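You operate a simulated robot arm through the tools that you are given. There is no shell and no other tool.

You are at the controls of a simulated two-armed robot. One attempt, no reset.

## Task
Measure the shaft in the caliper and put it in the blue tray with its matching bush.
Fine: open the caliper wide again; the other bushes stay. Set down upright: what you pick out.

It is judged by the outcome, as a careful person would: the job done as asked, and still so three seconds after it is handed in. It fails if anything else is knocked over, pushed out of place, dropped, spilled or broken.

## Robot
Two 7-joint arms with two-finger parallel grippers on one trunk that stands fixed in place. Base frame: the origin is at the foot of the trunk, x ahead of it, y to its left, z up; the work surface is at about z = 850. Lengths are in mm, angles in degrees, forces in N, time in s.
The left shoulder is at [60, 143, 964], the right one opposite. With the tool pointing down near the work surface each hand reaches from about 320 to 740 mm from the base axis, measured 20 degrees to its own side. Payload 1.57 kg a hand.
Tool frame (each hand has its own): the origin (TCP) lies between the finger pads and is the grasp point; the fingertips stand 30 mm ahead of it; z points along the fingers, y is the line along which they close. The gripper opens to 110 mm. The fingers are 24 mm wide and 12 mm thick; the gripper's body (48 by 112 mm) begins 78 mm behind the TCP.
Orientation is that of the tool frame in the base frame, as a unit quaternion [w, x, y, z]. With the fingers straight down and closing along the base's y, the tool's x points along the base's -x, its y along +y and its z along -z.

## Interface
- The arms move only by the tool play_rows. It takes "left_motion", "right_motion" or both (then of equal length, played together; a hand with none holds still); each is a list of rows, each a list of 3 entries, a list of its own where there are three numbers: the shift along the base's x, y, z in mm, then the turn, a rotation vector about the base's x, y, z in degrees, then the finger opening in mm, from 0 to 110. In form: [[[dx, dy, dz], [wx, wy, wz], claw], ...]. A call has 1 to 20 rows; each row shifts and turns the commanded pose from where the row before left it. A row lasts 0.2 s, in which the tool goes at most 50 mm and 8.6 degrees; a call with a longer step from one row to the next is refused whole, and so is a gripper value outside its range. A pose out of reach is approached as far as the arm can. The call stops where the force on the tool passes 70 N (or 10 N more than at its start, if that is more) or the arm is blocked; 0.2 s more then pass. The fingers move at their own pace (about 45 mm/s each) and stop on an object; they squeeze with about 29 N. The grip force told is the motor's: it shows also when the fingers shut on nothing. Time passes only in rows, and 0.2 s behind the last, so rows that do not move let the fingers close. The reply holds the time, the measured pose of the TCP, the force on the tool along the base axes, the opening and the grip force, in the units named above and with some noise, with the torque about the TCP (base axes, N m) and any sound that the robot's microphone picked up.
- Cameras (640 x 400 px; columns grow to the right, rows downward): "scene" is now at [47.5, -2.3, 1571.4]; the picture's right is [-0.02, -1.00, 0.00], its down [-0.76, 0.02, -0.65] and it looks along [0.65, -0.01, -0.76] (base axes); focal length 348 px, centre (320, 200). "left" rides on the left gripper at [70, -16, -141] in its tool frame; the picture's right is [0.23, 0.97, 0.00], its down [-0.86, 0.20, -0.48] and it looks along [-0.47, 0.11, 0.88] (tool axes); focal length 222 px, centre (320, 200). "right" rides on the right gripper at [70, 16, -141] in its tool frame; the picture's right is [-0.23, 0.97, 0.00], its down [-0.86, -0.20, -0.48] and it looks along [-0.47, -0.11, 0.88] (tool axes); focal length 222 px, centre (320, 200). There is no depth. A picture from a camera that has moved, and an enlarged one, comes with that camera's place and axes in the base frame and with its lens.
- capture(camera): a new picture of that camera. It takes no simulated time.
- move_column(by): slides the trunk up (or, below 0, down) by that many mm; the arms and the scene camera ride with it, the base frame stays. It gives what a move gives, with no picture.
- turn_head(pan, tilt): turns the head with the scene camera to pan (to the left, within 86 degrees either way) and tilt (down, from -29 to 69), counted from straight ahead of the robot. It gives what a move gives.
- enlarge(camera, box): a new picture of the part [left, top, right, bottom] of that camera's present view, enlarged. It takes no simulated time.
- hand_in(): hands the job in; it is judged then, once.

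Nothing tells you positions but the pictures and the camera data. Unless the task says otherwise, let go and move clear before handing in.

The tools are called after "Call:" as a command line: name --argument value ..., lists and objects as JSON in quotes. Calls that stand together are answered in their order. play_rows: Moves the arms, as the interface text tells. Its arguments: {"type":"object","properties":{"left_motion":{"type":"array"},"right_motion":{"type":"array"}},"required":[]} The other tools are called the same way: move_column (by) slides the trunk up or down; turn_head (pan, tilt) turns the head that bears the scene camera; capture (camera) takes a picture; enlarge (camera, box) takes an enlarged picture of a part of a camera's view; hand_in () hands the job in.

At the start:

```text
time: 0.0
left_tool_pos: [521.6, 108.9, 1129.6]
left_tcp_rot: [-0.001, 0.0, 1.0, 0.001]
left_force: [0.9, 0.0, -0.2]
left_wrist_torque: [-0.02, -0.01, 0.04]
left_opening: 110.2
left_gripper_force: 0.1
right_tool_pos: [459.1, -259.7, 1092.9]
right_tcp_rot: [0.0, 0.0, 1.0, 0.0]
right_force: [0.0, 1.4, -1.3]
right_wrist_torque: [0.0, 0.03, 0.02]
right_opening: 110.2
right_gripper_force: 0.1
trunk travel left (down, up): [-562.0, 28.0]
head pan, tilt: [-1.2, 49.6]
```

scene: 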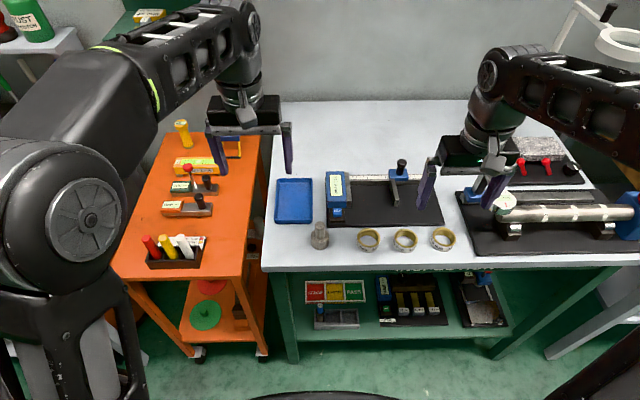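
right: 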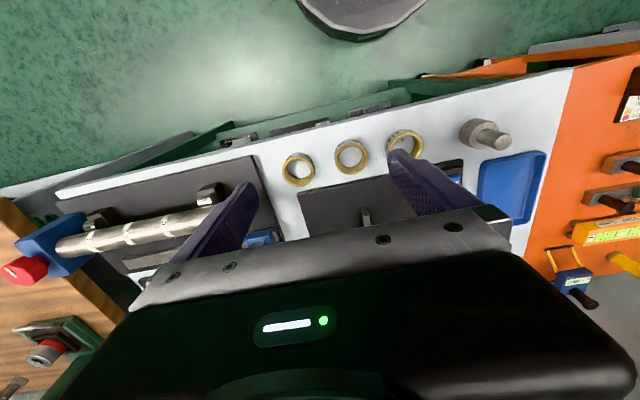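
left: 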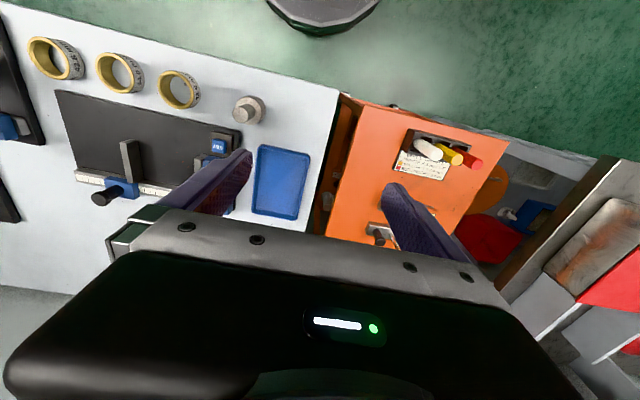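

I see a white bench with a blue tray, a caliper on a dark plate, a stepped shaft standing upright, and three bushes in a row. I'll enlarge the views to read details first.

Call:
enlarge --camera "scene" --box '[260, 150, 460, 275]'

Call:
enlarge --camera "left" --box '[0, 20, 340, 232]'

Call:
enlarge --camera "scene" --box '[300, 210, 460, 260]'

Call:
enlarge --camera "scene" --box '[320, 150, 420, 225]'

```text
3.20 times, centred on (360, 212) of scene
camera zoom: at [47.5, -2.3, 1571.4], right [-0.02, -1.0, 0.0], down [-0.76, 0.02, -0.65], along [0.65, -0.01, -0.76], focal length 1112 px, centre (192, 160)
```

zoom: 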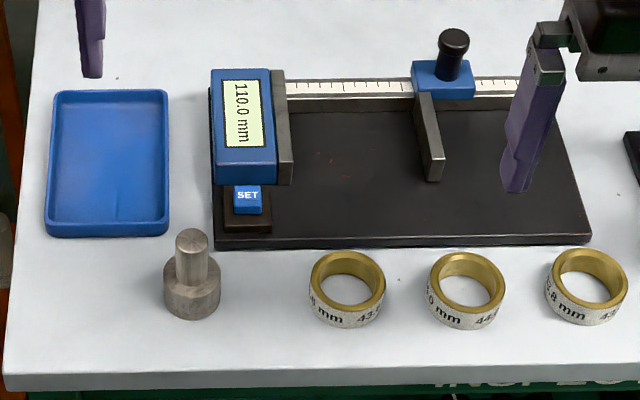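

```text
1.88 times, centred on (170, 126) of left
camera zoom: at [451.1, 93.4, 1271.8], right [-0.23, 0.97, 0.0], down [0.86, 0.2, 0.48], along [0.47, 0.11, -0.88], focal length 418 px, centre (602, 339)
```

zoom: 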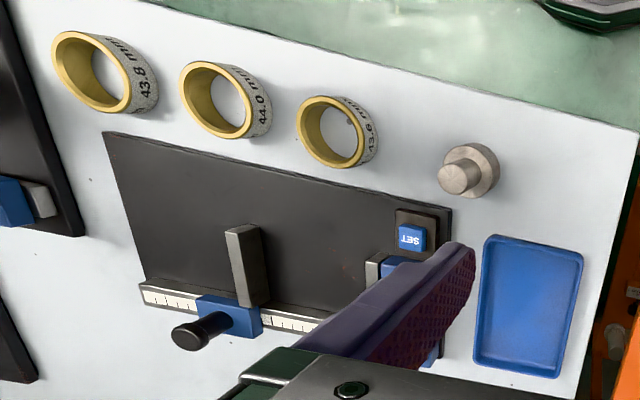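

```text
4.00 times, centred on (380, 235) of scene
camera zoom: at [47.5, -2.3, 1571.4], right [-0.02, -1.0, 0.0], down [-0.76, 0.02, -0.65], along [0.65, -0.01, -0.76], focal length 1390 px, centre (80, 60)
```

zoom: 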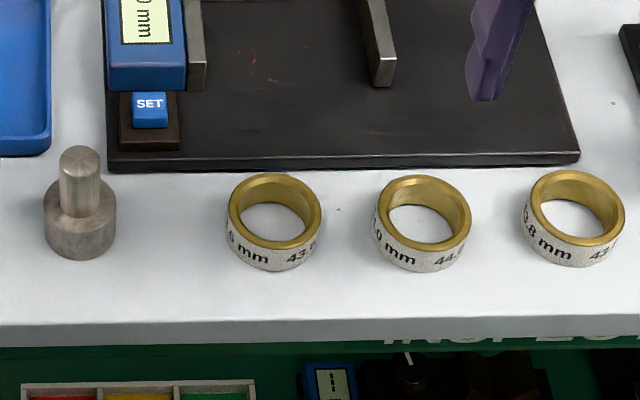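

```text
5.33 times, centred on (370, 188) of scene
camera zoom: at [47.5, -2.3, 1571.4], right [-0.02, -1.0, 0.0], down [-0.76, 0.02, -0.65], along [0.65, -0.01, -0.76], focal length 1854 px, centre (53, 267)
```

zoom: 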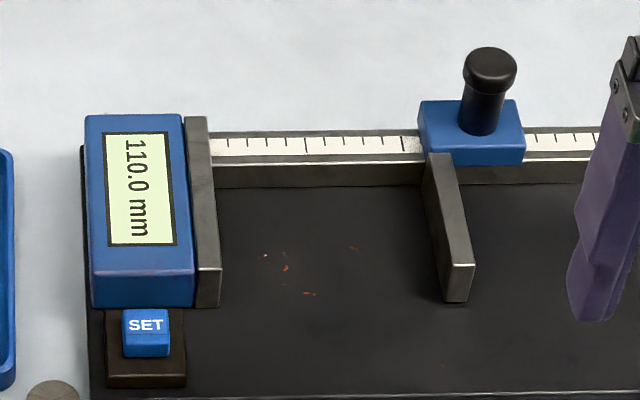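

Bushes read 43.6, 44.0, and 43.8; the shaft stands near (518,-12), tray about (655,57), caliper jaws about x 600–700 and open to 110. I'll move the right hand aside for a clear scene view and check the zero and geometry.

Call:
play_rows --right_motion '[[[-20, -40, 0], [0, 0, 0], 110], [[-20, -40, 0], [0, 0, 0], 110], [[-20, -40, 0], [0, 0, 0], 110]]' --left_motion '[[[0, 40, 0], [0, 0, 0], 110], [[0, 40, 0], [0, 0, 0], 110], [[0, 30, 0], [0, 0, 0], 110]]'

Call:
enlarge --camera "scene" --box '[310, 150, 470, 250]'

Call:
enlarge --camera "right" --box '[270, 80, 590, 280]'

Call:
enlarge --camera "scene" --box '[265, 165, 345, 255]'

Call:
capture --camera "left"

```text
time: 0.8
left_tool_pos: [519.9, 217.3, 1131.7]
left_tcp_rot: [0.001, 0.0, 1.0, 0.0]
left_force: [-0.2, 0.0, 0.4]
left_wrist_torque: [-0.01, -0.03, 0.0]
left_opening: 109.9
left_gripper_force: 0.0
right_tool_pos: [398.1, -379.1, 1092.0]
right_tcp_rot: [0.0, -0.001, 1.0, 0.0]
right_force: [0.0, -0.6, 0.0]
right_wrist_torque: [-0.01, 0.02, -0.01]
right_opening: 110.2
right_gripper_force: 0.0
trunk travel left (down, up): [-562.0, 28.0]
head pan, tilt: [-1.2, 49.6]
```

```text
4.00 times, centred on (390, 200) of scene
camera zoom: at [46.7, -2.3, 1571.5], right [-0.02, -1.0, 0.0], down [-0.76, 0.02, -0.65], along [0.65, -0.01, -0.76], focal length 1390 px, centre (40, 200)
```

zoom: 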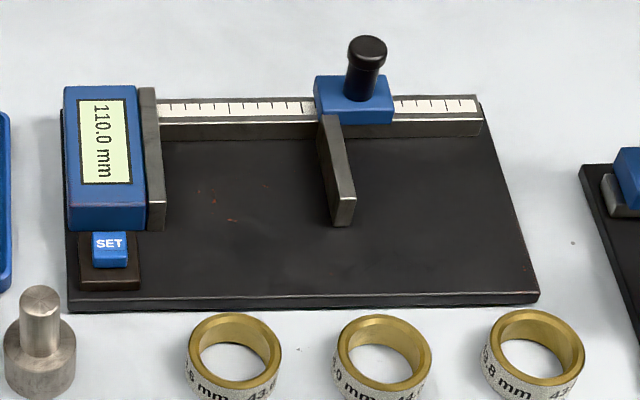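

```text
2.00 times, centred on (430, 180) of right
camera zoom: at [327.9, -362.6, 1234.9], right [0.23, 0.97, 0.0], down [0.86, -0.2, 0.48], along [0.47, -0.11, -0.88], focal length 444 px, centre (100, 240)
```

zoom: 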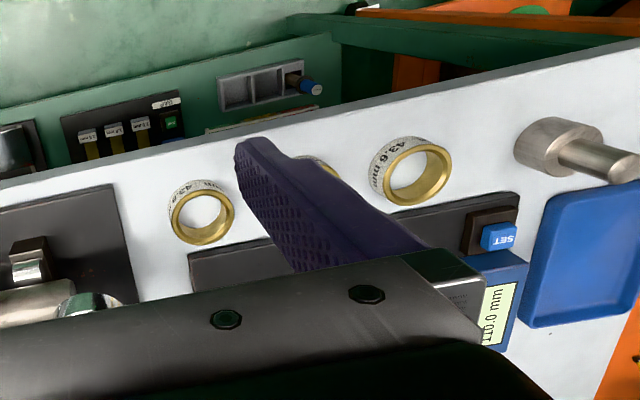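

```text
4.44 times, centred on (305, 210) of scene
camera zoom: at [46.7, -2.3, 1571.5], right [-0.02, -1.0, 0.0], down [-0.76, 0.02, -0.65], along [0.65, -0.01, -0.76], focal length 1545 px, centre (387, 156)
```

zoom: 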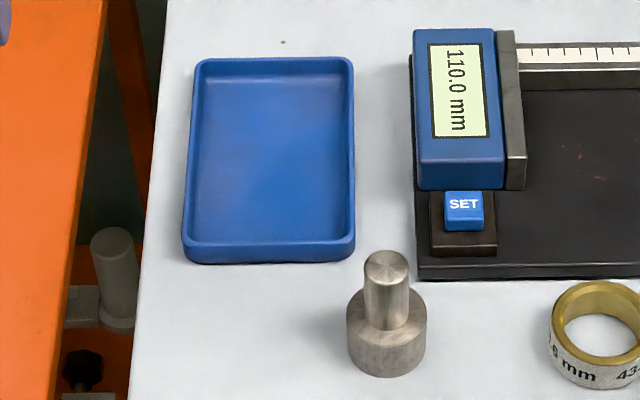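

```text
taken
camera left: at [449.9, 201.9, 1272.9], right [-0.23, 0.97, 0.0], down [0.85, 0.2, 0.48], along [0.47, 0.11, -0.88], focal length 222 px, centre (320, 200)
```

left: 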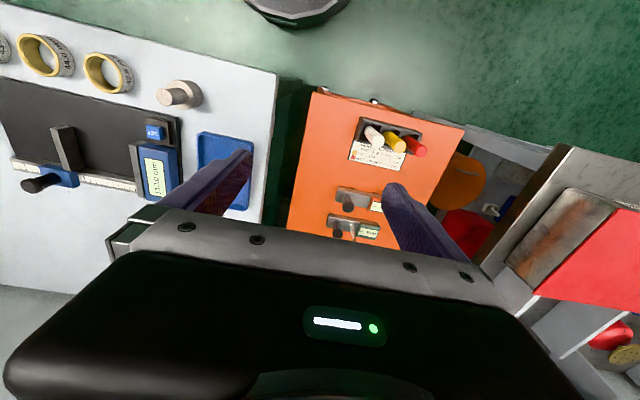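

The caliper reads 110.0 wide open, with inner jaw faces near y −97 and −208. I'll zoom tighter to determine shaft step heights and jaw heights.

Call:
enlarge --camera "scene" --box '[300, 215, 340, 255]'

Call:
enlarge --camera "scene" --box '[380, 150, 444, 214]'

Call:
enlarge --camera "left" --box '[0, 20, 260, 220]'

Call:
enlarge --camera "scene" --box '[320, 165, 376, 220]'

```text
10.00 times, centred on (320, 235) of scene
camera zoom: at [46.7, -2.3, 1571.5], right [-0.02, -1.0, 0.0], down [-0.76, 0.02, -0.65], along [0.65, -0.01, -0.76], focal length 3476 px, centre (320, -150)
```

zoom: 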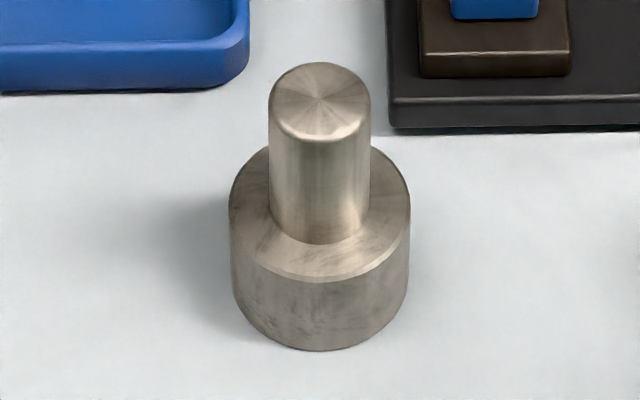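

```text
6.25 times, centred on (412, 182) of scene
camera zoom: at [46.7, -2.3, 1571.5], right [-0.02, -1.0, 0.0], down [-0.76, 0.02, -0.65], along [0.65, -0.01, -0.76], focal length 2172 px, centre (-255, 312)
```

zoom: 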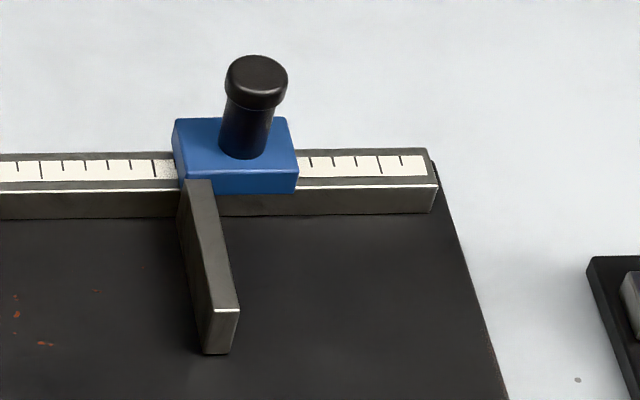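

```text
2.00 times, centred on (130, 120) of left
camera zoom: at [449.9, 201.9, 1272.9], right [-0.23, 0.97, 0.0], down [0.85, 0.2, 0.48], along [0.47, 0.11, -0.88], focal length 444 px, centre (700, 360)
```

zoom: 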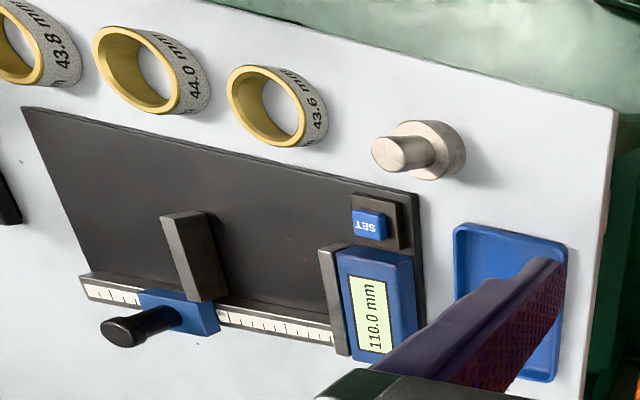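

```text
7.27 times, centred on (348, 192) of scene
camera zoom: at [46.7, -2.3, 1571.5], right [-0.02, -1.0, 0.0], down [-0.76, 0.02, -0.65], along [0.65, -0.01, -0.76], focal length 2528 px, centre (116, 254)
```

zoom: 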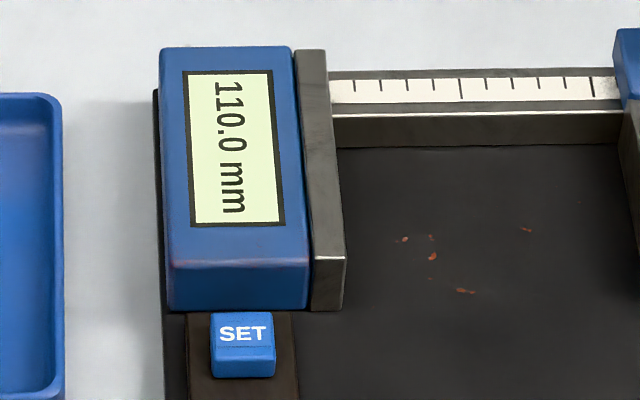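

Jaws rise from about z 860 to 887, the shaft's fat end is about 30 mm tall with a 23 mm pin above to z≈922, and the slider's knob is near (716,−233) with its top at z≈937. First I'll take the right hand over the knob to check the caliper's zero before measuring.

Call:
play_rows --right_motion '[[[40, 18, -5], [0, -8, 0], 60], [[40, 18, -5], [0, -8, 0], 60], [[40, 18, -5], [0, -8, 0], 60], [[40, 18, -10], [0, 0, 0], 60], [[40, 18, -10], [0, 0, 0], 60], [[40, 18, -10], [0, 0, 0], 60], [[40, 18, -20], [0, 0, 0], 60], [[38, 20, -20], [0, 0, 0], 60], [[0, 0, 0], [0, 0, 0], 60]]'

Call:
capture --camera "scene"

Call:
capture --camera "right"

Call:
capture --camera "left"

```text
time: 2.8
left_tool_pos: [520.1, 215.6, 1130.7]
left_tcp_rot: [0.0, 0.0, 1.0, 0.0]
left_force: [-1.0, 0.6, -0.1]
left_wrist_torque: [-0.03, -0.01, 0.0]
left_opening: 110.1
left_gripper_force: 0.1
right_tool_pos: [717.3, -236.1, 1006.6]
right_tcp_rot: [0.21, 0.0, 0.978, 0.0]
right_force: [-0.1, -0.7, 0.3]
right_wrist_torque: [0.0, -0.04, 0.03]
right_opening: 60.1
right_gripper_force: 0.2
trunk travel left (down, up): [-562.0, 28.0]
head pan, tilt: [-1.2, 49.6]
```

```text
taken
camera scene: at [46.6, -2.6, 1571.5], right [-0.02, -1.0, 0.0], down [-0.76, 0.02, -0.65], along [0.65, -0.01, -0.76], focal length 348 px, centre (320, 200)
```

scene: 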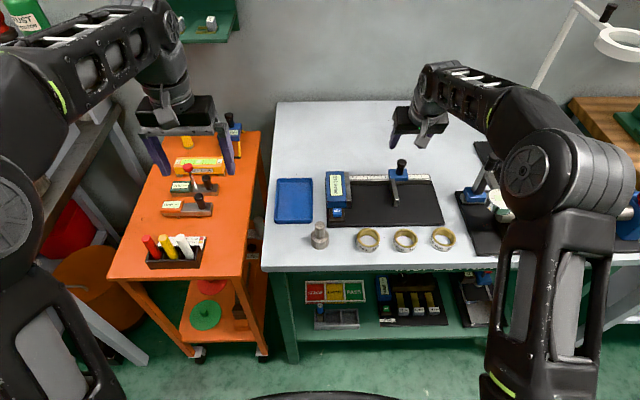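

```text
taken
camera right: at [595.6, -219.1, 1109.9], right [0.21, 0.97, 0.09], down [0.59, -0.2, 0.79], along [0.78, -0.11, -0.61], focal length 222 px, centre (320, 200)
```

right: 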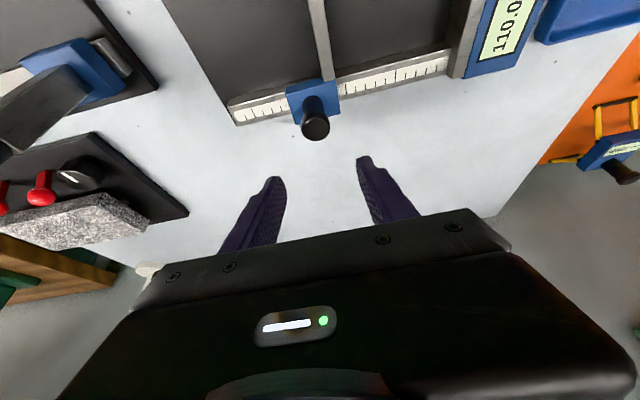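

```text
taken
camera left: at [449.9, 201.5, 1273.0], right [-0.23, 0.97, 0.0], down [0.85, 0.2, 0.48], along [0.47, 0.11, -0.88], focal length 222 px, centre (320, 200)
```

left: 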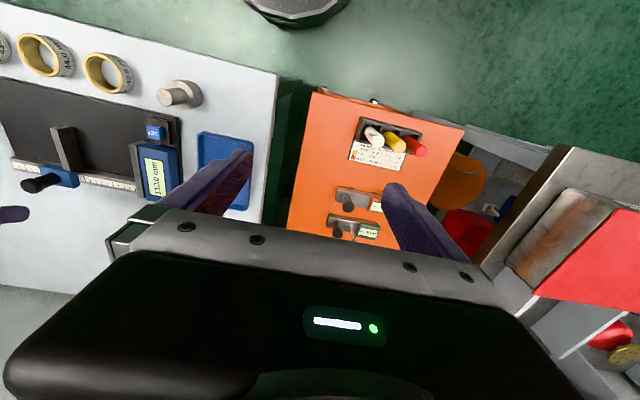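

The right hand is centred just above and slightly ahead of the knob, which I now triangulate at about (711,−232). I'll lower onto the knob cap and close.

Call:
play_rows --right_motion '[[[-2, 2, -25], [0, 0, 0], 60], [[-2, 1, -25], [0, 0, 0], 60], [[-1, 1, -15], [0, 0, 0], 60], [[0, 0, -10], [0, 0, 0], 60], [[0, 0, 0], [0, 0, 0], 60]]'

Call:
enlarge --camera "scene" --box '[320, 120, 448, 200]'

Call:
capture --camera "right"

```text
time: 4.0
left_tool_pos: [520.0, 216.9, 1130.1]
left_tcp_rot: [0.0, 0.0, 1.0, 0.001]
left_force: [0.4, 1.0, 0.3]
left_wrist_torque: [0.04, 0.02, 0.03]
left_opening: 110.1
left_gripper_force: 0.1
right_tool_pos: [711.9, -229.6, 932.9]
right_tcp_rot: [0.208, -0.001, 0.978, 0.0]
right_force: [0.0, -0.1, 0.3]
right_wrist_torque: [0.01, 0.01, 0.0]
right_opening: 59.8
right_gripper_force: 0.0
trunk travel left (down, up): [-562.0, 28.0]
head pan, tilt: [-1.2, 49.6]
```

```text
5.00 times, centred on (384, 160) of scene
camera zoom: at [47.4, -2.2, 1571.4], right [-0.02, -1.0, 0.0], down [-0.76, 0.02, -0.65], along [0.65, -0.01, -0.76], focal length 1738 px, centre (0, 400)
```

zoom: 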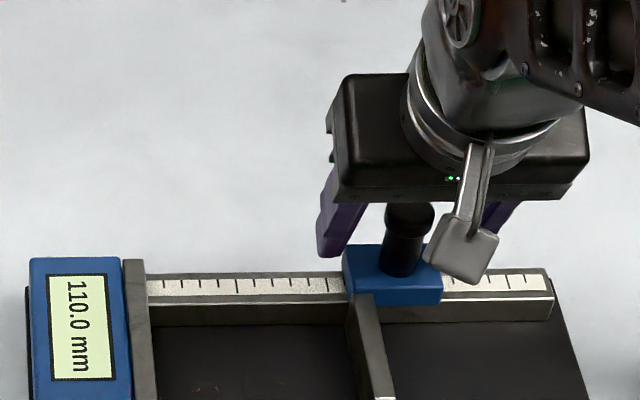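

```text
taken
camera right: at [590.5, -213.2, 1035.0], right [0.21, 0.97, 0.09], down [0.59, -0.2, 0.79], along [0.78, -0.11, -0.61], focal length 222 px, centre (320, 200)
```

right: 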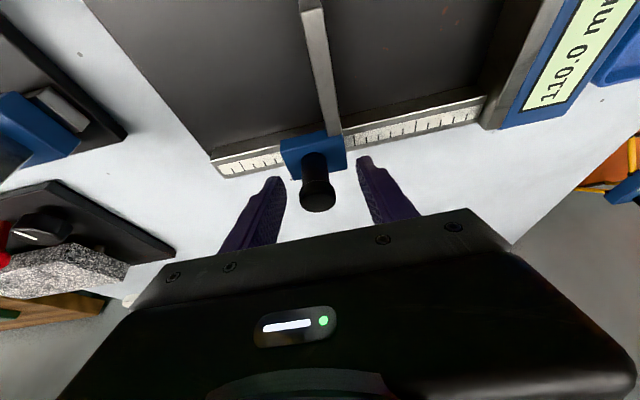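

The knob sits between the fingers. Closing on it.

Call:
play_rows --right_motion '[[[0, -2, 0], [0, 0, 0], 20], [[0, 0, 0], [0, 0, 0], 10], [[0, 0, 0], [0, 0, 0], 10], [[0, 0, 0], [0, 0, 0], 10]]'

Call:
enlarge --camera "scene" --box '[320, 120, 448, 200]'

```text
time: 5.0
left_tool_pos: [520.1, 216.5, 1130.2]
left_tcp_rot: [-0.001, 0.0, 1.0, 0.0]
left_force: [0.5, 0.1, 0.4]
left_wrist_torque: [0.04, 0.01, -0.01]
left_opening: 110.0
left_gripper_force: 0.1
right_tool_pos: [711.6, -232.3, 933.5]
right_tcp_rot: [0.208, 0.0, 0.978, 0.001]
right_force: [0.4, -1.2, -0.6]
right_wrist_torque: [0.34, -0.08, 0.14]
right_opening: 25.8
right_gripper_force: 29.4
trunk travel left (down, up): [-562.0, 28.0]
head pan, tilt: [-1.2, 49.6]
```

```text
5.00 times, centred on (384, 160) of scene
camera zoom: at [47.5, -2.4, 1571.4], right [-0.02, -1.0, 0.0], down [-0.76, 0.02, -0.65], along [0.65, -0.01, -0.76], focal length 1738 px, centre (0, 400)
```

zoom: 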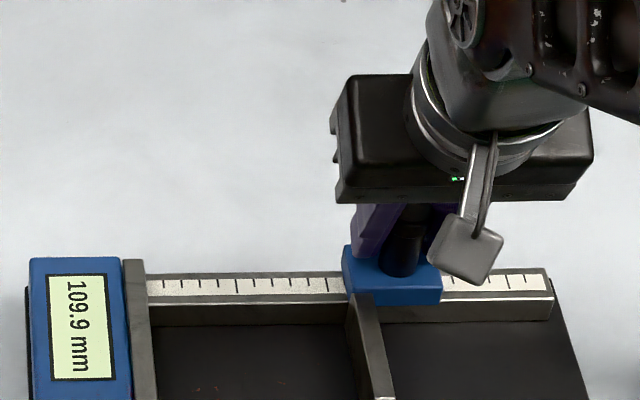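

The knob is gripped and the display is live (109.9). Sliding toward closed to check zero.

Call:
play_rows --right_motion '[[[0, 5, 0], [0, 0, 0], 10], [[0, 8, 0], [0, 0, 0], 10], [[0, 8, 0], [0, 0, 0], 10], [[0, 8, 0], [0, 0, 0], 10], [[0, 8, 0], [0, 0, 0], 10], [[0, 3, 0], [0, 0, 0], 10]]'

Call:
enlarge --camera "scene" --box '[320, 120, 448, 200]'

```text
time: 6.4
left_tool_pos: [519.7, 217.9, 1131.2]
left_tcp_rot: [0.001, 0.0, 1.0, 0.001]
left_force: [1.0, 0.1, 0.9]
left_wrist_torque: [0.03, 0.01, -0.04]
left_opening: 110.0
left_gripper_force: 0.1
right_tool_pos: [712.7, -191.4, 932.9]
right_tcp_rot: [0.209, 0.0, 0.978, 0.001]
right_force: [-1.7, -1.9, 1.1]
right_wrist_torque: [-0.37, -0.67, 0.03]
right_opening: 25.9
right_gripper_force: 29.3
trunk travel left (down, up): [-562.0, 28.0]
head pan, tilt: [-1.2, 49.6]
```

```text
5.00 times, centred on (384, 160) of scene
camera zoom: at [47.0, -2.3, 1571.4], right [-0.02, -1.0, 0.0], down [-0.76, 0.02, -0.65], along [0.65, -0.01, -0.76], focal length 1738 px, centre (0, 400)
```

zoom: 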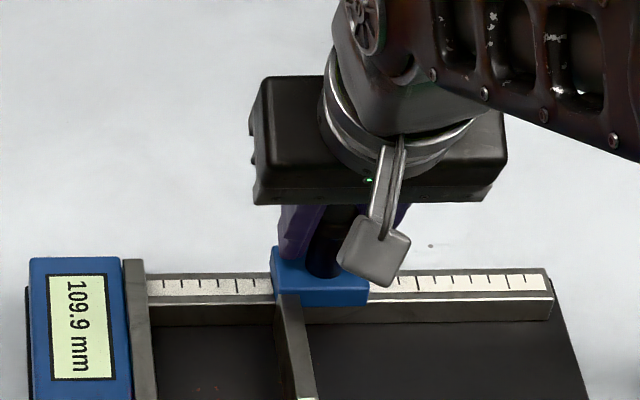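

The slider moved about 40 mm but the display still says 109.9; I'll let a moment pass and look again.

Call:
play_rows --right_motion '[[[0, 0, 0], [0, 0, 0], 10], [[0, 0, 0], [0, 0, 0], 10], [[0, 0, 0], [0, 0, 0], 10]]'

Call:
enlarge --camera "scene" --box '[320, 140, 400, 220]'

```text
time: 7.2
left_tool_pos: [519.4, 216.8, 1131.4]
left_tcp_rot: [-0.001, 0.0, 1.0, 0.0]
left_force: [1.0, -0.2, 0.6]
left_wrist_torque: [0.02, -0.03, 0.0]
left_opening: 109.9
left_gripper_force: 0.0
right_tool_pos: [711.3, -191.9, 932.7]
right_tcp_rot: [0.208, 0.0, 0.978, -0.001]
right_force: [-1.6, 0.7, 2.0]
right_wrist_torque: [-0.65, -0.41, -0.05]
right_opening: 26.0
right_gripper_force: 29.0
trunk travel left (down, up): [-562.0, 28.0]
head pan, tilt: [-1.2, 49.6]
```

```text
5.00 times, centred on (360, 180) of scene
camera zoom: at [47.0, -2.1, 1571.5], right [-0.02, -1.0, 0.0], down [-0.76, 0.02, -0.65], along [0.65, -0.01, -0.76], focal length 1738 px, centre (120, 300)
```

zoom: 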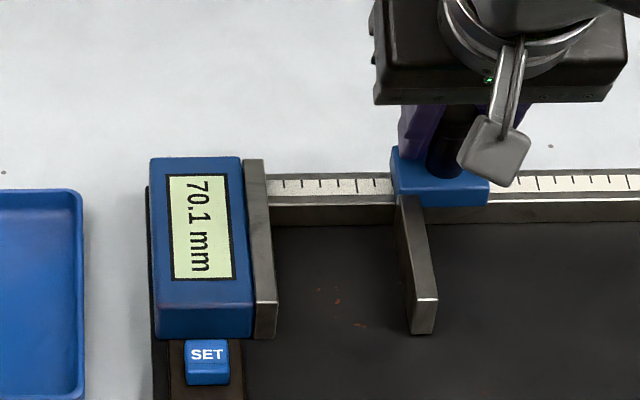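

It updates at rest: 70.1 now. Continuing to close, slowing at the end.

Call:
play_rows --right_motion '[[[0, 5, 0], [0, 0, 0], 10], [[0, 8, 0], [0, 0, 0], 10], [[0, 8, 0], [0, 0, 0], 10], [[0, 8, 0], [0, 0, 0], 10], [[0, 8, 0], [0, 0, 0], 10], [[0, 8, 0], [0, 0, 0], 10], [[0, 8, 0], [0, 0, 0], 10], [[0, 8, 0], [0, 0, 0], 10], [[0, 4, 0], [0, 0, 0], 10], [[0, 2, 0], [0, 0, 0], 10], [[0, 2, 0], [0, 0, 0], 10], [[0, 2, 0], [0, 0, 0], 10], [[0, 0, 0], [0, 0, 0], 10], [[0, 0, 0], [0, 0, 0], 10]]'

Call:
enlarge --camera "scene" --box '[320, 140, 400, 220]'

```text
time: 10.2
left_tool_pos: [519.9, 216.9, 1131.8]
left_tcp_rot: [0.0, 0.001, 1.0, 0.0]
left_force: [0.0, 0.4, 0.3]
left_wrist_torque: [0.03, 0.02, 0.02]
left_opening: 110.3
left_gripper_force: 0.1
right_tool_pos: [711.8, -121.8, 932.7]
right_tcp_rot: [0.207, 0.0, 0.978, 0.0]
right_force: [-2.5, -3.3, -0.3]
right_wrist_torque: [-0.41, 0.35, -0.17]
right_opening: 25.8
right_gripper_force: 28.6
trunk travel left (down, up): [-562.0, 28.0]
head pan, tilt: [-1.2, 49.6]
```

```text
5.00 times, centred on (360, 180) of scene
camera zoom: at [47.0, -2.8, 1571.4], right [-0.02, -1.0, 0.0], down [-0.76, 0.02, -0.65], along [0.65, -0.01, -0.76], focal length 1738 px, centre (120, 300)
```

zoom: 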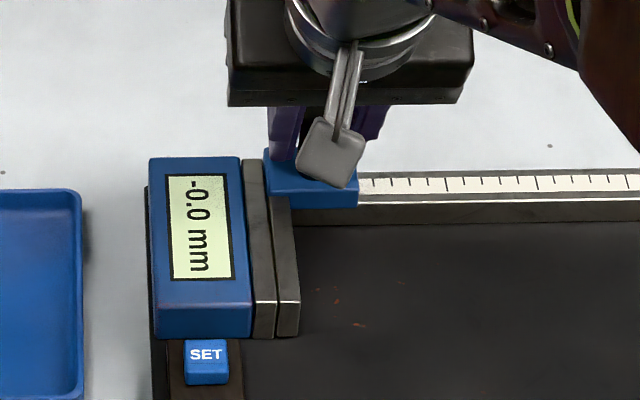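

Reads −0.0 with the jaws apparently touching; I'll press slightly more to confirm they're fully closed and the zero is right.

Call:
play_rows --right_motion '[[[0, 1, 0], [0, 0, 0], 10], [[0, 1, 0], [0, 0, 0], 10], [[0, 0, 0], [0, 0, 0], 10], [[0, 0, 0], [0, 0, 0], 10]]'

Call:
enlarge --camera "scene" --box '[320, 160, 370, 210]'

```text
time: 11.2
left_tool_pos: [521.2, 215.3, 1131.3]
left_tcp_rot: [-0.001, 0.0, 1.0, 0.001]
left_force: [0.0, 0.8, -0.2]
left_wrist_torque: [0.01, 0.02, 0.02]
left_opening: 109.9
left_gripper_force: 0.1
right_tool_pos: [713.2, -122.0, 932.9]
right_tcp_rot: [0.208, 0.0, 0.978, 0.001]
right_force: [1.7, -14.1, 2.3]
right_wrist_torque: [0.37, 0.36, -0.12]
right_opening: 25.9
right_gripper_force: 29.1
trunk travel left (down, up): [-562.0, 28.0]
head pan, tilt: [-1.2, 49.6]
```

```text
8.00 times, centred on (345, 185) of scene
camera zoom: at [47.5, -4.3, 1571.4], right [-0.02, -1.0, 0.0], down [-0.76, 0.02, -0.65], along [0.65, -0.01, -0.76], focal length 2781 px, centre (120, 320)
```

zoom: 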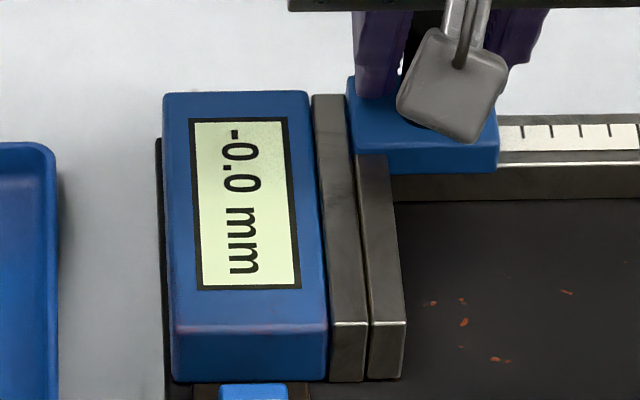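

Zero is correct (−0.0 under 14 N). Opening wide again.

Call:
play_rows --right_motion '[[[0, -4, 0], [0, 0, 0], 10], [[0, -8, 0], [0, 0, 0], 10], [[0, -8, 0], [0, 0, 0], 10], [[0, -8, 0], [0, 0, 0], 10], [[0, -8, 0], [0, 0, 0], 10], [[0, -8, 0], [0, 0, 0], 10], [[0, -8, 0], [0, 0, 0], 10], [[0, -8, 0], [0, 0, 0], 10], [[0, -8, 0], [0, 0, 0], 10], [[0, -8, 0], [0, 0, 0], 10], [[0, -8, 0], [0, 0, 0], 10], [[0, -8, 0], [0, 0, 0], 10], [[0, -8, 0], [0, 0, 0], 10], [[0, -8, 0], [0, 0, 0], 10], [[0, -3, 0], [0, 0, 0], 10], [[0, -1, 0], [0, 0, 0], 10], [[0, 0, 0], [0, 0, 0], 10], [[0, 0, 0], [0, 0, 0], 10]]'

Call:
enlarge --camera "scene" --box '[320, 120, 448, 200]'

```text
time: 15.0
left_tool_pos: [520.6, 218.0, 1130.5]
left_tcp_rot: [0.0, 0.0, 1.0, 0.0]
left_force: [-1.2, -0.4, 0.6]
left_wrist_torque: [-0.02, 0.0, 0.01]
left_opening: 110.2
left_gripper_force: 0.1
right_tool_pos: [712.5, -231.2, 933.1]
right_tcp_rot: [0.207, 0.0, 0.978, 0.0]
right_force: [0.4, -0.2, 0.8]
right_wrist_torque: [0.33, -0.23, 0.15]
right_opening: 26.1
right_gripper_force: 28.8
trunk travel left (down, up): [-562.0, 28.0]
head pan, tilt: [-1.2, 49.6]
```

```text
5.00 times, centred on (384, 160) of scene
camera zoom: at [47.7, -2.1, 1571.4], right [-0.02, -1.0, 0.0], down [-0.76, 0.02, -0.65], along [0.65, -0.01, -0.76], focal length 1738 px, centre (0, 400)
```

zoom: 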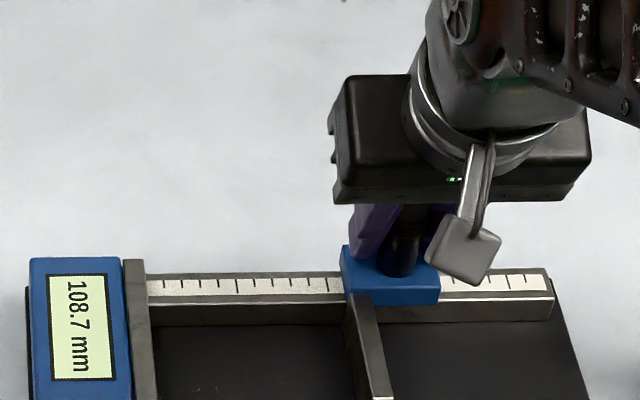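

Caliper is open at 108.7. Now I release the knob, rise, straighten the right hand and go over the shaft at about (522,−12).

Call:
play_rows --right_motion '[[[0, 0, 0], [0, 0, 0], 60], [[0, 0, 0], [0, 0, 0], 60], [[0, 0, 10], [0, 0, 0], 60], [[0, 0, 30], [0, 0, 0], 60], [[0, 0, 40], [0, 0, 0], 60], [[-32, 36, 0], [0, 8, 0], 60], [[-32, 36, 0], [0, 8, 0], 60], [[-32, 36, 0], [0, 8, 0], 60], [[-32, 36, 0], [0, 0, 0], 60], [[-32, 36, 0], [0, 0, 0], 60], [[-30, 39, 0], [0, 0, 0], 60], [[0, 0, 0], [0, 0, 0], 60]]'

Call:
capture --camera "scene"

Call:
capture --camera "right"

Call:
enlarge --camera "scene" --box '[320, 160, 448, 240]'

```text
time: 17.6
left_tool_pos: [522.1, 216.8, 1130.7]
left_tcp_rot: [0.0, 0.0, 1.0, -0.001]
left_force: [-1.1, -0.4, 0.1]
left_wrist_torque: [0.03, 0.01, -0.01]
left_opening: 110.2
left_gripper_force: 0.1
right_tool_pos: [522.9, -13.5, 1013.1]
right_tcp_rot: [0.0, -0.001, 1.0, 0.0]
right_force: [0.0, 0.7, 0.9]
right_wrist_torque: [0.02, 0.02, -0.03]
right_opening: 59.9
right_gripper_force: 0.0
trunk travel left (down, up): [-562.0, 28.0]
head pan, tilt: [-1.2, 49.6]
```

```text
taken
camera scene: at [48.0, -2.7, 1571.4], right [-0.02, -1.0, 0.0], down [-0.76, 0.02, -0.65], along [0.65, -0.01, -0.76], focal length 348 px, centre (320, 200)
```

scene: 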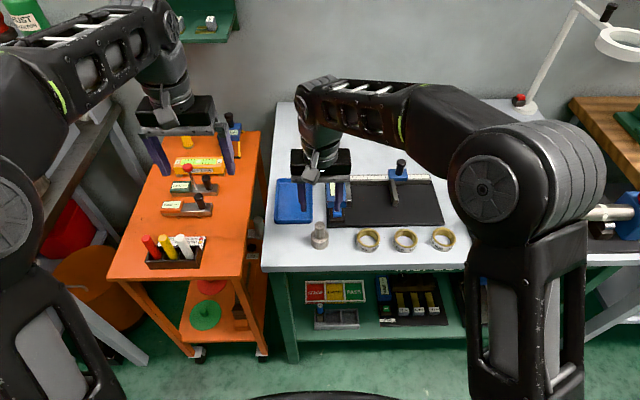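

```text
taken
camera right: at [452.5, 3.7, 1155.1], right [0.23, 0.97, 0.0], down [0.86, -0.2, 0.48], along [0.47, -0.11, -0.88], focal length 222 px, centre (320, 200)
```

right: 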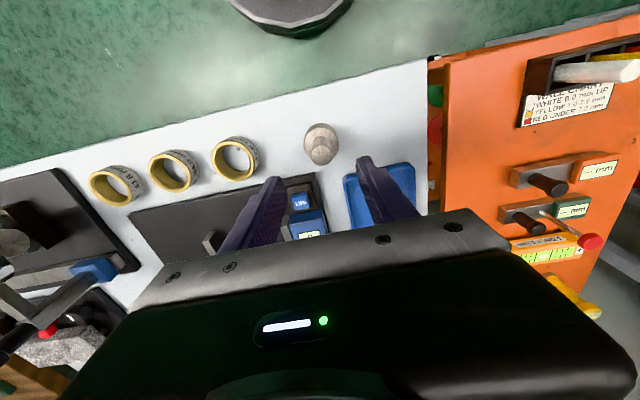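

```text
5.00 times, centred on (384, 200) of scene
camera zoom: at [48.0, -2.7, 1571.4], right [-0.02, -1.0, 0.0], down [-0.76, 0.02, -0.65], along [0.65, -0.01, -0.76], focal length 1738 px, centre (0, 200)
```

zoom: 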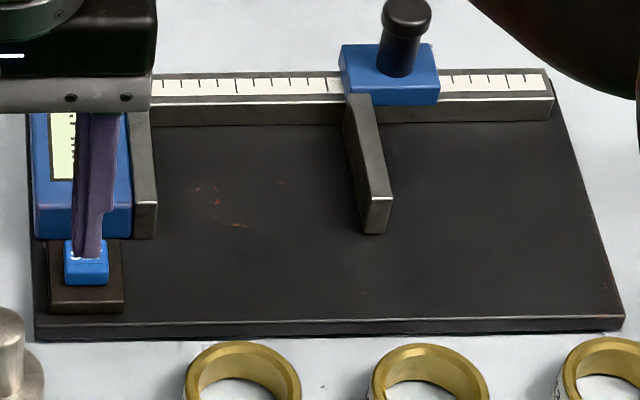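

Let me zoom the wrist view to refine the shaft's position.

Call:
enlarge --camera "right" --box '[280, 100, 360, 180]'

Call:
enlarge --camera "scene" --box '[290, 170, 350, 260]'

```text
5.00 times, centred on (320, 140) of right
camera zoom: at [452.5, 3.7, 1155.1], right [0.23, 0.97, 0.0], down [0.86, -0.2, 0.48], along [0.47, -0.11, -0.88], focal length 1111 px, centre (320, 500)
```

zoom: 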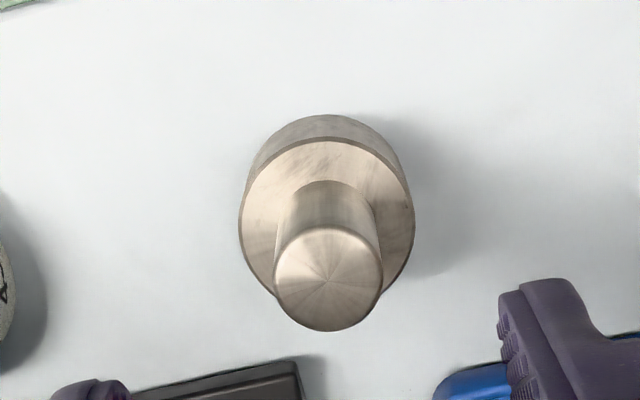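

```text
4.44 times, centred on (320, 215) of scene
camera zoom: at [48.0, -2.7, 1571.4], right [-0.02, -1.0, 0.0], down [-0.76, 0.02, -0.65], along [0.65, -0.01, -0.76], focal length 1545 px, centre (320, 133)
```

zoom: 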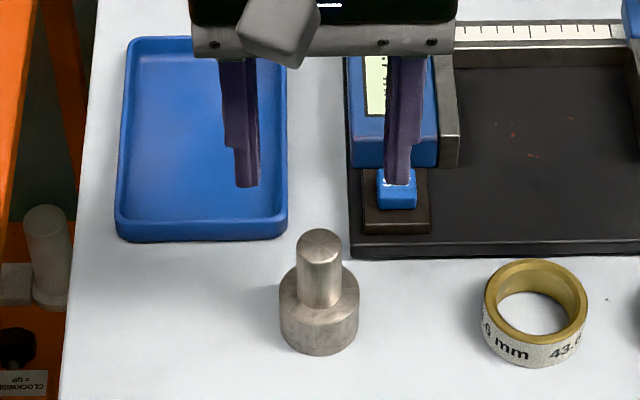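

Both views agree: shaft axis ≈ (523.5,−12), pin top ≈ 922. Lowering the fingers around the pin, staying above the shoulder, and gripping.

Call:
play_rows --right_motion '[[[1, 1.5, -30], [0, 0, 0], 60], [[0, 0, -30], [0, 0, 0], 60], [[0, 0, -20], [0, 0, 0], 60], [[0, 0, -10], [0, 0, 0], 60], [[0, 0, -6], [0, 0, 0], 60], [[0, 0, 0], [0, 0, 0], 40], [[0, 0, 0], [0, 0, 0], 15], [[0, 0, 0], [0, 0, 0], 15], [[0, 0, 0], [0, 0, 0], 15]]'

Call:
enlarge --camera "scene" --box '[280, 190, 360, 260]'

Call:
enlarge --camera "right" --box '[240, 120, 400, 220]'

```text
time: 19.6
left_tool_pos: [520.4, 218.0, 1131.2]
left_tcp_rot: [-0.001, 0.0, 1.0, 0.0]
left_force: [-0.5, 0.0, 0.3]
left_wrist_torque: [-0.01, 0.0, 0.0]
left_opening: 110.2
left_gripper_force: 0.1
right_tool_pos: [523.8, -11.2, 916.8]
right_tcp_rot: [-0.001, 0.0, 1.0, 0.001]
right_force: [0.0, -0.1, 0.3]
right_wrist_torque: [0.14, -0.01, -0.01]
right_opening: 23.3
right_gripper_force: 28.6
trunk travel left (down, up): [-562.0, 28.0]
head pan, tilt: [-1.2, 49.6]
```

```text
5.71 times, centred on (320, 225) of scene
camera zoom: at [47.6, -2.3, 1571.4], right [-0.02, -1.0, 0.0], down [-0.76, 0.02, -0.65], along [0.65, -0.01, -0.76], focal length 1986 px, centre (320, 57)
```

zoom: 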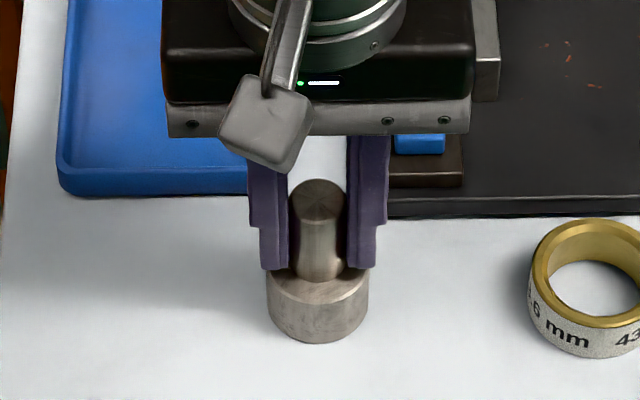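

```text
4.00 times, centred on (320, 170) of right
camera zoom: at [452.4, 6.1, 1059.9], right [0.23, 0.97, 0.0], down [0.86, -0.2, 0.48], along [0.47, -0.11, -0.88], focal length 888 px, centre (320, 320)
```

zoom: 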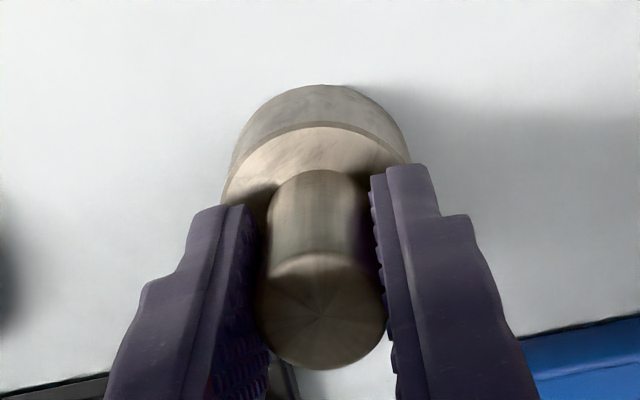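

Shaft gripped by the pin (23.3 mm). Lifting and carrying to between the jaws, at about (652,−130).

Call:
play_rows --right_motion '[[[0, 0, 10], [0, 0, 0], 15], [[0, 0, 25], [0, 0, 0], 15], [[0, 0, 30], [0, 0, 0], 15], [[20, -20, 0], [0, 0, 0], 15], [[25, -24, 0], [0, 0, 0], 15], [[25, -24, 0], [0, 0, 0], 15], [[25, -24, 0], [0, 0, 0], 15], [[23, -20, 0], [0, 0, 0], 15], [[10, -7, 0], [0, 0, 0], 15], [[0, 0, 0], [0, 0, 0], 15]]'

Call:
enlarge --camera "scene" --box '[320, 130, 448, 210]'

Call:
capture --camera "right"

Call:
enlarge --camera "left" --box '[0, 40, 240, 220]'

```text
time: 21.8
left_tool_pos: [521.2, 216.6, 1131.0]
left_tcp_rot: [0.0, 0.001, 1.0, 0.0]
left_force: [0.6, -0.4, 0.3]
left_wrist_torque: [0.01, 0.01, -0.01]
left_opening: 109.9
left_gripper_force: 0.1
right_tool_pos: [654.2, -129.8, 982.2]
right_tcp_rot: [0.0, 0.0, 1.0, 0.0]
right_force: [-0.8, -0.4, 0.0]
right_wrist_torque: [0.0, 0.01, 0.01]
right_opening: 14.9
right_gripper_force: 0.0
trunk travel left (down, up): [-562.0, 28.0]
head pan, tilt: [-1.2, 49.6]
```

```text
5.00 times, centred on (384, 170) of scene
camera zoom: at [47.5, -2.2, 1571.4], right [-0.02, -1.0, 0.0], down [-0.76, 0.02, -0.65], along [0.65, -0.01, -0.76], focal length 1738 px, centre (0, 350)
```

zoom: 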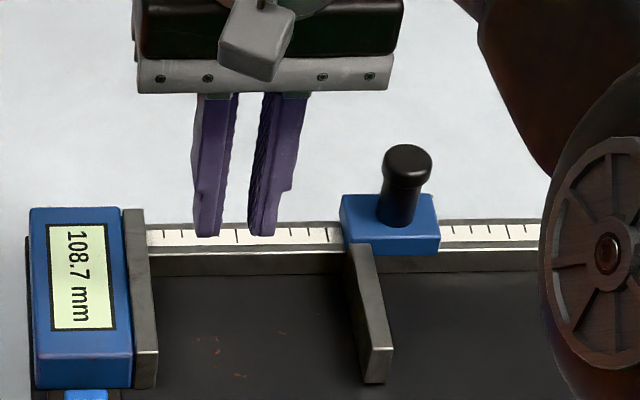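

```text
taken
camera right: at [582.5, -113.4, 1124.8], right [0.23, 0.97, 0.0], down [0.86, -0.2, 0.48], along [0.47, -0.11, -0.88], focal length 222 px, centre (320, 200)
```

right: 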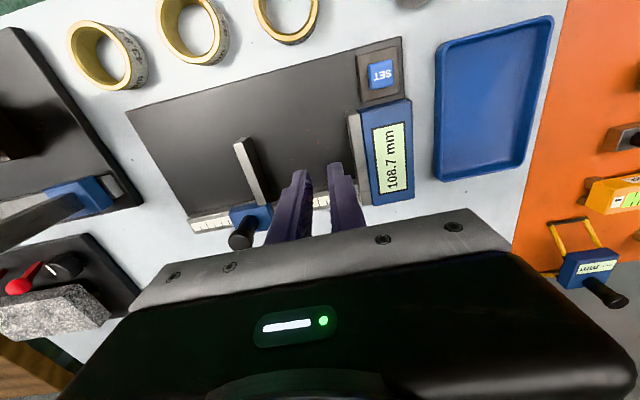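

```text
2.22 times, centred on (120, 130) of left
camera zoom: at [450.6, 201.9, 1272.6], right [-0.23, 0.97, 0.0], down [0.86, 0.2, 0.48], along [0.47, 0.11, -0.88], focal length 494 px, centre (764, 356)
```

zoom: 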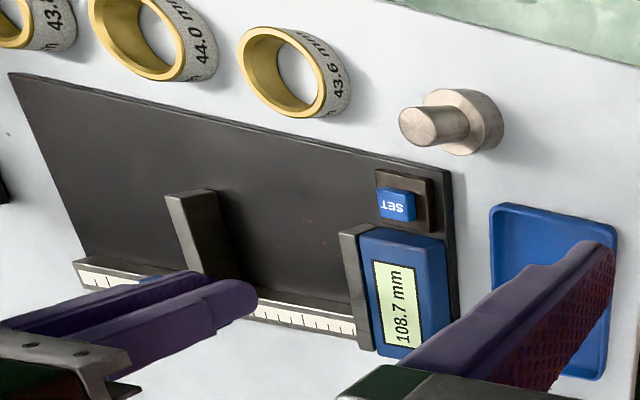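

The shaft slipped out on the lift and is still standing in its place; the fingers are empty. I'll look at it closely before retrying.

Call:
enlarge --camera "scene" --box '[300, 215, 340, 255]'

Call:
enlarge --camera "left" --box '[130, 50, 230, 130]'

Call:
enlarge --camera "right" --box '[240, 120, 400, 260]'

```text
10.00 times, centred on (320, 235) of scene
camera zoom: at [47.5, -2.2, 1571.4], right [-0.02, -1.0, 0.0], down [-0.76, 0.02, -0.65], along [0.65, -0.01, -0.76], focal length 3476 px, centre (320, -150)
```

zoom: 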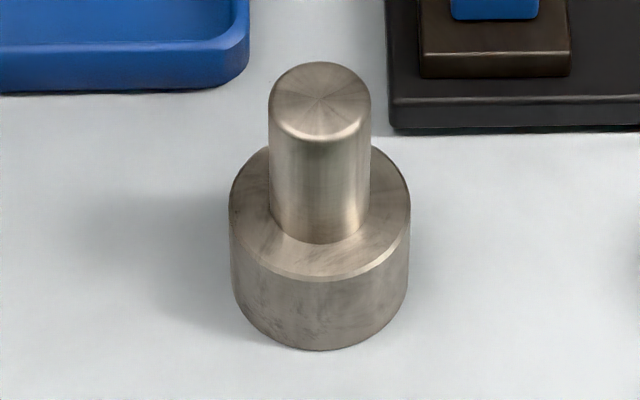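

```text
5.00 times, centred on (180, 90) of left
camera zoom: at [450.6, 201.9, 1272.6], right [-0.23, 0.97, 0.0], down [0.86, 0.2, 0.48], along [0.47, 0.11, -0.88], focal length 1111 px, centre (1020, 750)
```

zoom: 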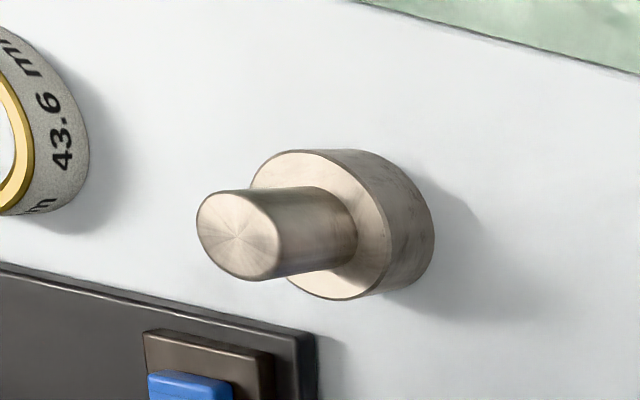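

```text
2.86 times, centred on (320, 190) of right
camera zoom: at [582.5, -113.4, 1124.8], right [0.23, 0.97, 0.0], down [0.86, -0.2, 0.48], along [0.47, -0.11, -0.88], focal length 635 px, centre (320, 229)
```

zoom: 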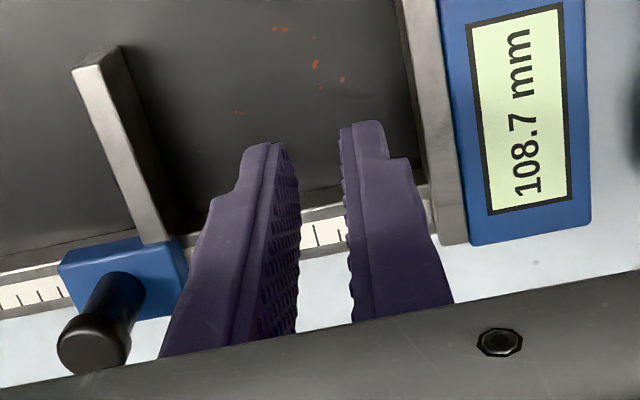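

The shaft has not moved at all, so the grip simply slid off. I'll go back, grip again, and lift very slowly while watching the force.

Call:
play_rows --right_motion '[[[-10, 8, 10], [0, 0, 0], 60], [[-30, 27, 10], [0, 0, 0], 60], [[-30, 28, 0], [0, 0, 0], 60], [[-30, 28, 0], [0, 0, 0], 60], [[-25, 25, 0], [0, 0, 0], 60], [[-5, 2, 0], [0, 0, 0], 60], [[0, 0, -35], [0, 0, 0], 60], [[0, 0, -30], [0, 0, 0], 60], [[0, 0, -12], [0, 0, 0], 60], [[0, 0, -8], [0, 0, 0], 60], [[0, 0, 0], [0, 0, 0], 60]]'

Call:
enlarge --camera "scene" --box '[280, 190, 360, 260]'

```text
time: 24.2
left_tool_pos: [521.2, 217.1, 1131.1]
left_tcp_rot: [0.0, 0.0, 1.0, 0.0]
left_force: [-0.5, 0.3, 0.9]
left_wrist_torque: [-0.01, 0.01, -0.01]
left_opening: 110.0
left_gripper_force: 0.0
right_tool_pos: [520.3, -11.6, 917.1]
right_tcp_rot: [0.0, 0.0, 1.0, -0.001]
right_force: [0.6, 0.2, 0.5]
right_wrist_torque: [0.0, 0.0, 0.02]
right_opening: 60.1
right_gripper_force: 0.1
trunk travel left (down, up): [-562.0, 28.0]
head pan, tilt: [-1.2, 49.6]
```

```text
5.71 times, centred on (320, 225) of scene
camera zoom: at [47.4, -2.2, 1571.4], right [-0.02, -1.0, 0.0], down [-0.76, 0.02, -0.65], along [0.65, -0.01, -0.76], focal length 1986 px, centre (320, 57)
```

zoom: 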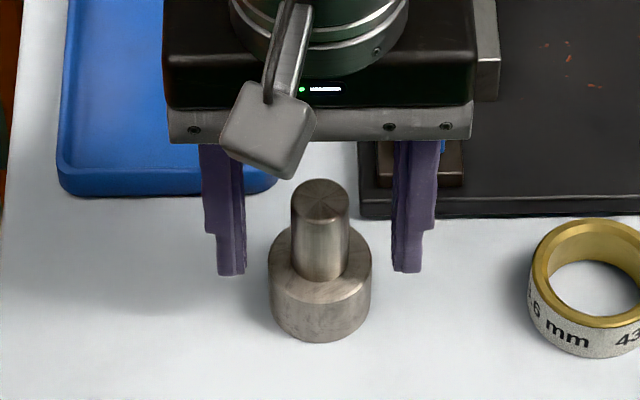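

Call:
play_rows --right_motion '[[[3, 0, -3], [0, 0, 0], 60], [[0, 0, 0], [0, 0, 0], 20], [[0, 0, 0], [0, 0, 0], 0], [[0, 0, 0], [0, 0, 0], 0], [[0, 0, 0], [0, 0, 0], 0], [[0, 0, 0], [0, 0, 0], 0], [[0, 0, 0], [0, 0, 0], 0], [[0, 0, 1], [0, 0, 0], 0], [[0, 0, 1], [0, 0, 0], 0], [[0, 0, 1], [0, 0, 0], 0]]'

Call:
enlarge --camera "scene" --box '[280, 190, 360, 260]'

```text
time: 26.4
left_tool_pos: [520.3, 217.3, 1130.0]
left_tcp_rot: [0.0, 0.0, 1.0, 0.0]
left_force: [-0.4, 0.2, -0.3]
left_wrist_torque: [-0.01, 0.04, 0.0]
left_opening: 110.1
left_gripper_force: 0.1
right_tool_pos: [524.3, -10.9, 915.9]
right_tcp_rot: [0.0, -0.001, 1.0, 0.001]
right_force: [-0.2, 0.2, -4.8]
right_wrist_torque: [-0.01, 0.01, 0.0]
right_opening: 23.2
right_gripper_force: 29.0
trunk travel left (down, up): [-562.0, 28.0]
head pan, tilt: [-1.2, 49.6]
```

```text
5.71 times, centred on (320, 225) of scene
camera zoom: at [47.9, -2.2, 1571.4], right [-0.02, -1.0, 0.0], down [-0.76, 0.02, -0.65], along [0.65, -0.01, -0.76], focal length 1986 px, centre (320, 57)
```

zoom: 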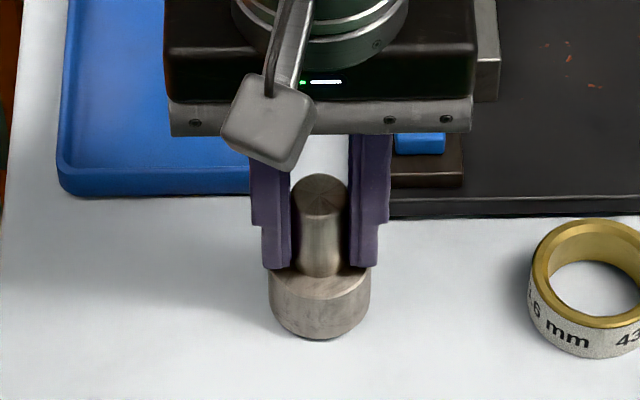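

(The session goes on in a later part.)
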